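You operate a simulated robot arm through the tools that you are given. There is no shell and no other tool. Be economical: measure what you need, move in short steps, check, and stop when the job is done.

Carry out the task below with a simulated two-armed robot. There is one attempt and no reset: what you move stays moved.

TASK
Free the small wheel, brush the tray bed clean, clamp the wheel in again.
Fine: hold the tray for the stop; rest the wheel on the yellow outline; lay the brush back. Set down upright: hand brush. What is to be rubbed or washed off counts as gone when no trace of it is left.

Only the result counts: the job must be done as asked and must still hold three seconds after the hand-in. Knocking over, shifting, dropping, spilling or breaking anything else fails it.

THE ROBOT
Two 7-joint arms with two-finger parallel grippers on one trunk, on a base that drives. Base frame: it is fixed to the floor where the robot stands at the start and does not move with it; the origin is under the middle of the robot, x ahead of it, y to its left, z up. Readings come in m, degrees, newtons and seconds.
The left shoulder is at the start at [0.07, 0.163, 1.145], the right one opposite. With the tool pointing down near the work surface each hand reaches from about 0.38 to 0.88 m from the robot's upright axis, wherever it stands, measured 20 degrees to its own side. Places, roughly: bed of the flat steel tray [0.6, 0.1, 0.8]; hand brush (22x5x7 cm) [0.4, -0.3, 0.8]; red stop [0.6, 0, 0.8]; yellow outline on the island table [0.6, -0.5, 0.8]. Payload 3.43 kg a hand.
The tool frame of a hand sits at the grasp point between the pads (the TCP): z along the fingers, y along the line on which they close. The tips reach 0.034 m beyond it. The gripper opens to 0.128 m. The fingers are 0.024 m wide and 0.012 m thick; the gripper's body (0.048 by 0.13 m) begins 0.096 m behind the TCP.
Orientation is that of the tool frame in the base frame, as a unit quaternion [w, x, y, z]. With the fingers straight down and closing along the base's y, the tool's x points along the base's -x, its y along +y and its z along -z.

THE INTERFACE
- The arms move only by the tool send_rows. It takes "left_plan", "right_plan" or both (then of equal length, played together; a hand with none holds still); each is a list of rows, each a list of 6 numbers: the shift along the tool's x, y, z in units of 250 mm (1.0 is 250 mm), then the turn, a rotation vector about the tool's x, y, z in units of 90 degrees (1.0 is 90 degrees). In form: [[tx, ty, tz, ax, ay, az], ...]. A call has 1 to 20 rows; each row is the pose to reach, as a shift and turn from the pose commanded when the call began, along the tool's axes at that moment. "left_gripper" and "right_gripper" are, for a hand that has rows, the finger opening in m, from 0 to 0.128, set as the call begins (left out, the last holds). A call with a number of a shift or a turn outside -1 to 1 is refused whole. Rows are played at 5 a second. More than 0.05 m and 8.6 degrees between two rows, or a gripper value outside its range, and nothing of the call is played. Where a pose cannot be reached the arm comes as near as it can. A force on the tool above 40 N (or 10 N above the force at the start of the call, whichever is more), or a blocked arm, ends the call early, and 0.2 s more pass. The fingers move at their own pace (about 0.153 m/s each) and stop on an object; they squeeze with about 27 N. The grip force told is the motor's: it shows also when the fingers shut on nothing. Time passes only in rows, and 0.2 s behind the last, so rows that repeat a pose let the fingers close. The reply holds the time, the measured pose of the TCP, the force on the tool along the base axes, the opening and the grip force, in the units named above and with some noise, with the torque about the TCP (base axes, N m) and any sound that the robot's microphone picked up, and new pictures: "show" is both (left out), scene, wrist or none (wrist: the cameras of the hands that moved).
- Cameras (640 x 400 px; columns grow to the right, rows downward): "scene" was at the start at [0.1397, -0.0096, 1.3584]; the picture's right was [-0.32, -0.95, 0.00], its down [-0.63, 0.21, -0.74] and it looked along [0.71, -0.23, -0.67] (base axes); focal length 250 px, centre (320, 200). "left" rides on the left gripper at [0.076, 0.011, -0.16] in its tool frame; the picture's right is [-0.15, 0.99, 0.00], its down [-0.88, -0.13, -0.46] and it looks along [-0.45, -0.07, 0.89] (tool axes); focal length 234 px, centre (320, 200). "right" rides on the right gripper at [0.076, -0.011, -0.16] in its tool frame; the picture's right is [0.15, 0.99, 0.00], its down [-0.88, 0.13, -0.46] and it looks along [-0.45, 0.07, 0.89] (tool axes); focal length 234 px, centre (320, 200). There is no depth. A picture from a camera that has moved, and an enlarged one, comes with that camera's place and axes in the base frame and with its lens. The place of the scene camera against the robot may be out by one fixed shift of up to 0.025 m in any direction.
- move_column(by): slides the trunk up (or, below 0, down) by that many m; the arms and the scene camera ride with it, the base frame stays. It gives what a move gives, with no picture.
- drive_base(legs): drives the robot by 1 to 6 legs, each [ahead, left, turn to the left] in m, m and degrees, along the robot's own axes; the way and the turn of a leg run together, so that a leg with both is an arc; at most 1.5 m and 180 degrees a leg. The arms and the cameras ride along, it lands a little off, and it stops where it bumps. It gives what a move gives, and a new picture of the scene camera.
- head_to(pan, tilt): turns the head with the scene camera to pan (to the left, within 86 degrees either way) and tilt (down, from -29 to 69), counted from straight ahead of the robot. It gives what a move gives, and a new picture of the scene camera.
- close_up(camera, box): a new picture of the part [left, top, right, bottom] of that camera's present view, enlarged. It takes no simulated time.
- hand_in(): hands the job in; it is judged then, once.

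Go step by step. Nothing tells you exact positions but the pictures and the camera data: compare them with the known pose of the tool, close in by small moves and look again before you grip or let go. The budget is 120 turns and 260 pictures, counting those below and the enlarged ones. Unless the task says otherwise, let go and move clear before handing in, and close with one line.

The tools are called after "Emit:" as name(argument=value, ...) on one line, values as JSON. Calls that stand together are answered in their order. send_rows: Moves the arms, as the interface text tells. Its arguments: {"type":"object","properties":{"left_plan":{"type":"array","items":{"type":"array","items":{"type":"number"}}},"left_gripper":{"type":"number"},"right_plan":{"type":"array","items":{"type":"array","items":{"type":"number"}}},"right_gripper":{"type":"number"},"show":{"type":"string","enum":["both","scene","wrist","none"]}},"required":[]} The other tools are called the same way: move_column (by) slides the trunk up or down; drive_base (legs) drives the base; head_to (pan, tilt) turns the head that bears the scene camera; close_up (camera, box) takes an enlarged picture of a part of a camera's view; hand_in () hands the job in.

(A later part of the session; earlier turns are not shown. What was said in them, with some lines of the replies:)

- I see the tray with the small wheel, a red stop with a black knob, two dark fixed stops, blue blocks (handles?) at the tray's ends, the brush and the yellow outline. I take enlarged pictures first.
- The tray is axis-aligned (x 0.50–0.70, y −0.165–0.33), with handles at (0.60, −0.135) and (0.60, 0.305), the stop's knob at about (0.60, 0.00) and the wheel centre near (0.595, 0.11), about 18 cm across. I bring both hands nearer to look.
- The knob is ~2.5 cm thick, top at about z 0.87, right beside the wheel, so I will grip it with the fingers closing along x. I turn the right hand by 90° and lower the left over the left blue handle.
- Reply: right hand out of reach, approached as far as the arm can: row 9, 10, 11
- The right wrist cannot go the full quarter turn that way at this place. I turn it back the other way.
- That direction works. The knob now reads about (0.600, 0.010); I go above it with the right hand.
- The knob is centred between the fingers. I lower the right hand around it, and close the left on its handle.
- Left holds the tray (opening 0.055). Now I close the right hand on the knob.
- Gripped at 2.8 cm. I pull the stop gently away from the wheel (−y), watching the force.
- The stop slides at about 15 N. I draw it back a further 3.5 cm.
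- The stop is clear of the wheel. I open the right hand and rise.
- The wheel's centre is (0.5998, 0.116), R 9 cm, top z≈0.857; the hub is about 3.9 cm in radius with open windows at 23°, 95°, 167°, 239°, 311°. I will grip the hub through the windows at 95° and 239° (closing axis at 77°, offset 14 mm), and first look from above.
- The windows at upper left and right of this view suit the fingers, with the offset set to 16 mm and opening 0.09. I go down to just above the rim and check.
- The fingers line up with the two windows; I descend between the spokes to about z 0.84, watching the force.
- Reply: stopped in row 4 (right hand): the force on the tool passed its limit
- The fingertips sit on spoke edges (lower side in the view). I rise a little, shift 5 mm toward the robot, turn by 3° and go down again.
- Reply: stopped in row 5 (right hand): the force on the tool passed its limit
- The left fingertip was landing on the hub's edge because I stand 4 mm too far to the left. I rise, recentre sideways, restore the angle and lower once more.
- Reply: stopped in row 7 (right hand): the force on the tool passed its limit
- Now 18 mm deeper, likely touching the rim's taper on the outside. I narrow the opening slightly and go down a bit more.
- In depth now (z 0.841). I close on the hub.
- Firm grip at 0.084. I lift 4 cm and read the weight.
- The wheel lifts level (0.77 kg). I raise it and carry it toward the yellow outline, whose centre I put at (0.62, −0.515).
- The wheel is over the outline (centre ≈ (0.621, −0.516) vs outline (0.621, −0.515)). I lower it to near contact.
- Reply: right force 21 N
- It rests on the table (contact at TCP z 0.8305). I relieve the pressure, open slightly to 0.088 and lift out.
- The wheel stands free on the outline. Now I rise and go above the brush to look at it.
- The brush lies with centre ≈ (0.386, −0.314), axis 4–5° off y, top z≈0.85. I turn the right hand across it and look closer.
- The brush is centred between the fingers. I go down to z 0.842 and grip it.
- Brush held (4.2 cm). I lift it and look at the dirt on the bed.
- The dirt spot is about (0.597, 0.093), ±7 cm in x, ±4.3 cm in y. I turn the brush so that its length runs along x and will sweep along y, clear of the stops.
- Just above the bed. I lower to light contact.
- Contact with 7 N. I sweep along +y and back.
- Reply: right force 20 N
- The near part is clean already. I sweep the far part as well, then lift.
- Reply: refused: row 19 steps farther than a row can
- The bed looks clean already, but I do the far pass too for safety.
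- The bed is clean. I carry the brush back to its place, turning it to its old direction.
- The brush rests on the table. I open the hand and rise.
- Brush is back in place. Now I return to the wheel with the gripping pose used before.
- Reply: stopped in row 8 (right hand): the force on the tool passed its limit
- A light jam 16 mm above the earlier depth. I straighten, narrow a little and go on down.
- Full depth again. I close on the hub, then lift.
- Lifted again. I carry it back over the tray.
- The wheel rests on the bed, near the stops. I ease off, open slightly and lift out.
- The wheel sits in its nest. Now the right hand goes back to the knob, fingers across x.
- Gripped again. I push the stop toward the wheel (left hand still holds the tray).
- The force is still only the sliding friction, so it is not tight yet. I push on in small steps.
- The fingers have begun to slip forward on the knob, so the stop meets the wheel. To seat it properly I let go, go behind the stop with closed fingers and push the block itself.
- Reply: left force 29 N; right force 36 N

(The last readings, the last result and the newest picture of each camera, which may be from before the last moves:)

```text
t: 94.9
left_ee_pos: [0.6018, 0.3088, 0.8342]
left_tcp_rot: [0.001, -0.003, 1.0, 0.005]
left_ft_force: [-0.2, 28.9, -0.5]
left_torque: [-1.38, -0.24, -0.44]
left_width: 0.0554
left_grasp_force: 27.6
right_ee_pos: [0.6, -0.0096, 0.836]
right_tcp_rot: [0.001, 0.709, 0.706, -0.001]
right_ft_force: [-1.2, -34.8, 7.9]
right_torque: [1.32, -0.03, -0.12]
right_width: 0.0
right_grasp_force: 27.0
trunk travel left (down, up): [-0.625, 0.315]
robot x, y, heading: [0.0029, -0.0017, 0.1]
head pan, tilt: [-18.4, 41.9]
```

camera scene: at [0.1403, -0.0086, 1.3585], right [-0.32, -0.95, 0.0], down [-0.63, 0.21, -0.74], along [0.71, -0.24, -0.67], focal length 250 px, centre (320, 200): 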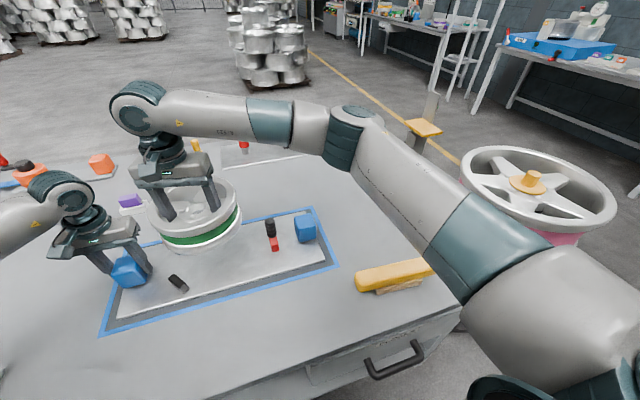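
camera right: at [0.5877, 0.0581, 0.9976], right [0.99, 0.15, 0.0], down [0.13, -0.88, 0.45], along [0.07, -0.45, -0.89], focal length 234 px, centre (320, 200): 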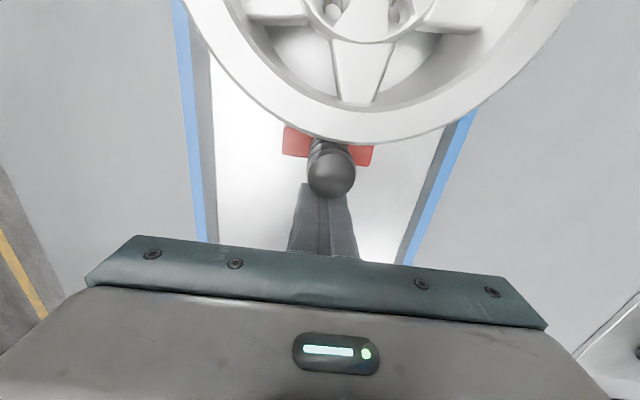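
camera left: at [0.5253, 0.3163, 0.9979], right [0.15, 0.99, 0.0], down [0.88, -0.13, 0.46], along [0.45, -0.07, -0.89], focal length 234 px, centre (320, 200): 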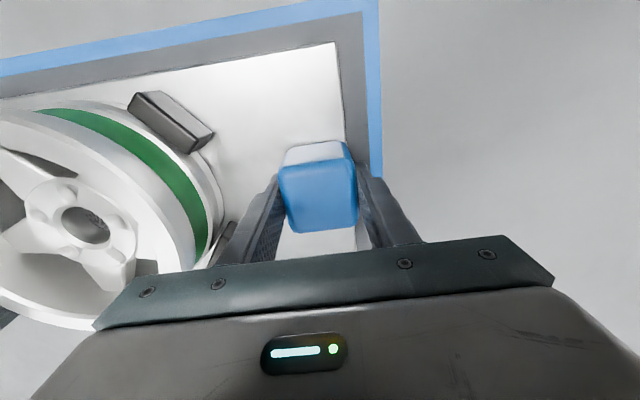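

The stop is blocked at 35 N: seated tight. I back off, rise, and look.

Emit:
send_rows(right_plan=[[-0.03, 0, 0, 0, 0, 0], [-0.08, 0, 0, 0, 0, 0], [-0.08, 0, -0.15, 0, 0, 0], [-0.08, 0, -0.3, 0, 0, 0], [-0.08, 0, -0.45, 0, 0, 0], [-0.2, 0, -0.55, 0, 0, 0], [-0.35, 0, -0.6, 0, 0, 0], [-0.5, 0, -0.6, 0, 0, 0]])

Emit:
close_up(camera="scene", box=[110, 190, 340, 320])

Emit:
close_up(camera="right", box=[220, 0, 440, 140])

```text
t: 96.7
left_ee_pos: [0.6029, 0.3037, 0.8357]
left_tcp_rot: [0.001, -0.001, 1.0, 0.003]
left_ft_force: [-1.2, -6.7, 1.1]
left_torque: [-0.55, -0.25, -0.32]
left_width: 0.0552
left_grasp_force: 26.6
right_ee_pos: [0.6003, -0.1338, 0.9864]
right_tcp_rot: [0.0, 0.706, 0.708, 0.001]
right_ft_force: [0.3, 0.5, 0.5]
right_torque: [-0.03, 0.02, -0.01]
right_width: 0.0
right_grasp_force: 27.2
trunk travel left (down, up): [-0.625, 0.315]
robot x, y, heading: [0.0011, 0.0015, -0.2]
head pan, tilt: [-18.4, 41.9]
camera scene: at [0.1401, -0.0113, 1.3584], right [-0.32, -0.95, 0.0], down [-0.63, 0.21, -0.74], along [0.71, -0.23, -0.67], focal length 250 px, centre (320, 200)
camera right: at [0.5887, -0.0574, 1.1457], right [0.99, 0.15, 0.0], down [0.13, -0.88, 0.45], along [0.07, -0.45, -0.89], focal length 234 px, centre (320, 200)
```

scene: 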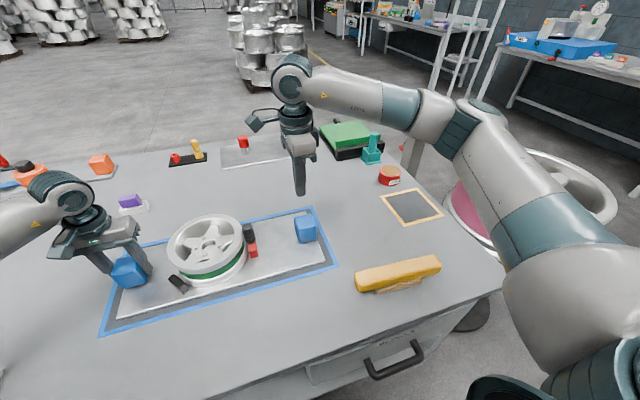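
right: 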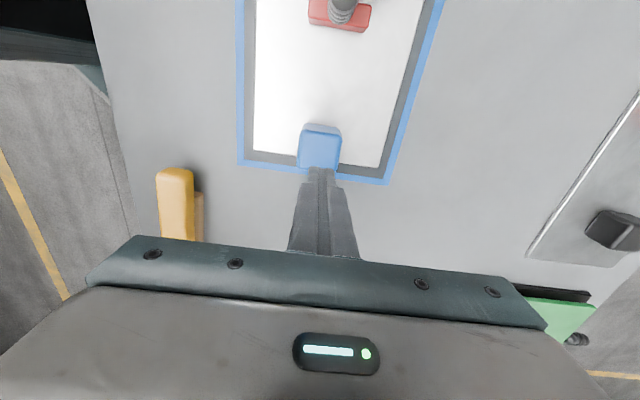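

```text
2.78 times, centred on (225, 255) of scene
camera zoom: at [0.1401, -0.0113, 1.3584], right [-0.32, -0.95, 0.0], down [-0.63, 0.21, -0.74], along [0.71, -0.23, -0.67], focal length 696 px, centre (584, 47)
```

zoom: 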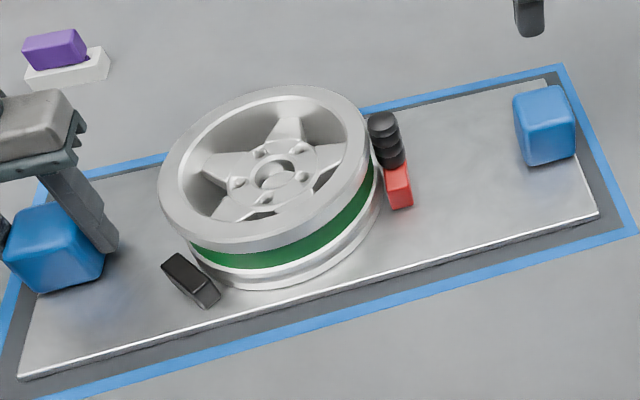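

```text
2.86 times, centred on (330, 70) of right
camera zoom: at [0.5887, -0.0574, 1.1457], right [0.99, 0.15, 0.0], down [0.13, -0.88, 0.45], along [0.07, -0.45, -0.89], focal length 669 px, centre (291, 571)
```

zoom: 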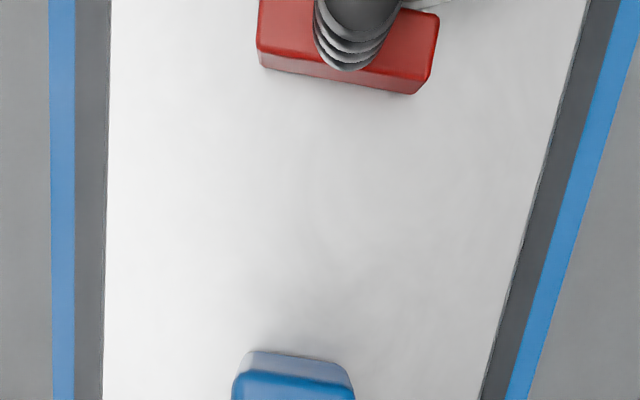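

Clamped as at the start, the bed clean. Now the left hand lets go of the tray handle and rises.

Emit:
send_rows(left_plan=[[0, 0, 0, 0, 0, 0], [0, 0, 0, 0, 0, 0], [0, 0, 0, 0, 0, 0], [0, 0, -0.12, 0, 0, 0], [0, 0, -0.26, 0, 0, 0], [0, 0, -0.42, 0, 0, 0], [0, 0, -0.6, 0, 0, 0]], left_gripper=0.1)

Emit:
close_up(camera="left", box=[0, 40, 360, 265])

Emit:
close_up(camera="scene", box=[90, 190, 350, 340])

```text
t: 98.3
left_ee_pos: [0.6021, 0.304, 0.9837]
left_tcp_rot: [0.001, 0.0, 1.0, 0.003]
left_ft_force: [-0.3, -0.2, -0.7]
left_torque: [0.01, 0.02, 0.01]
left_width: 0.0996
left_grasp_force: 0.1
right_ee_pos: [0.5994, -0.1324, 0.9866]
right_tcp_rot: [-0.001, 0.707, 0.707, 0.001]
right_ft_force: [0.2, -0.7, -0.2]
right_torque: [0.0, 0.03, -0.01]
right_width: 0.0
right_grasp_force: 27.1
trunk travel left (down, up): [-0.625, 0.315]
robot x, y, heading: [-0.0018, 0.0015, -0.2]
head pan, tilt: [-18.4, 41.9]
camera scene: at [0.1395, -0.0107, 1.3584], right [-0.32, -0.95, 0.0], down [-0.63, 0.21, -0.74], along [0.71, -0.24, -0.67], focal length 250 px, centre (320, 200)
camera left: at [0.5264, 0.3141, 1.1443], right [0.14, 0.99, 0.01], down [0.88, -0.13, 0.46], along [0.45, -0.06, -0.89], focal length 234 px, centre (320, 200)
```

scene: 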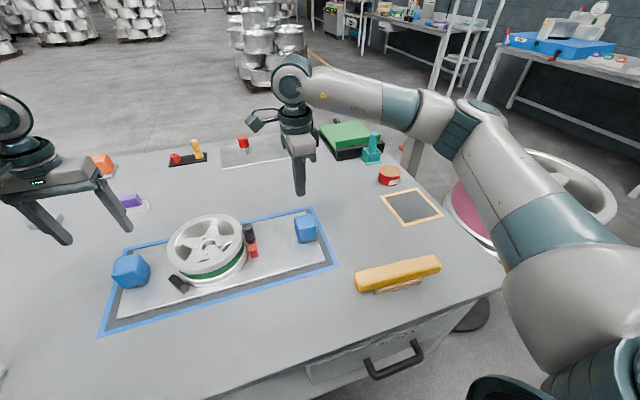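
left: 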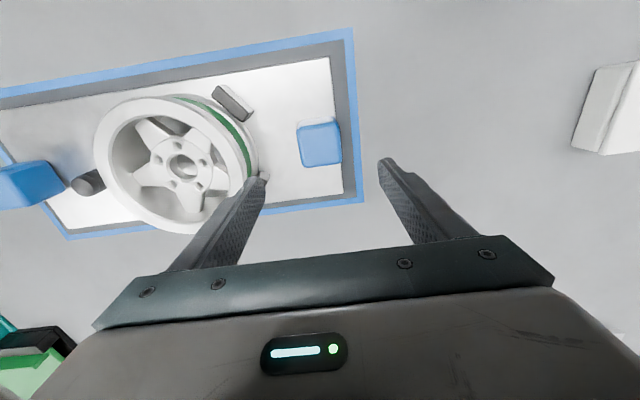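

```text
1.78 times, centred on (180, 152) of left
camera zoom: at [0.5264, 0.3141, 1.1443], right [0.14, 0.99, 0.01], down [0.88, -0.13, 0.46], along [0.45, -0.06, -0.89], focal length 416 px, centre (569, 284)
```

zoom: 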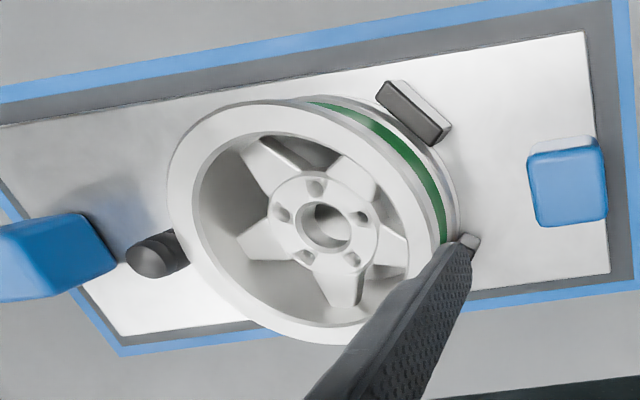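

```text
2.46 times, centred on (220, 265) of scene
camera zoom: at [0.1395, -0.0107, 1.3584], right [-0.32, -0.95, 0.0], down [-0.63, 0.21, -0.74], along [0.71, -0.24, -0.67], focal length 616 px, centre (566, 40)
```

zoom: 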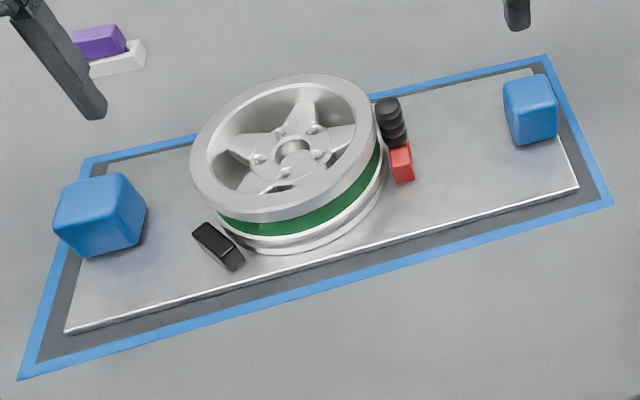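

Everything matches the starting layout: wheel clamped tight, bed clean, brush back, tray in its outline, both hands clear. I hand in.

Emit:
hand_in()

```text
The job is handed in.
```

The small wheel was freed, rested on the yellow outline while I brushed the tray bed clean, then clamped in again. The brush is back in its place, bristles down, and both hands are clear; I handed the job in, but no verdict has come back.
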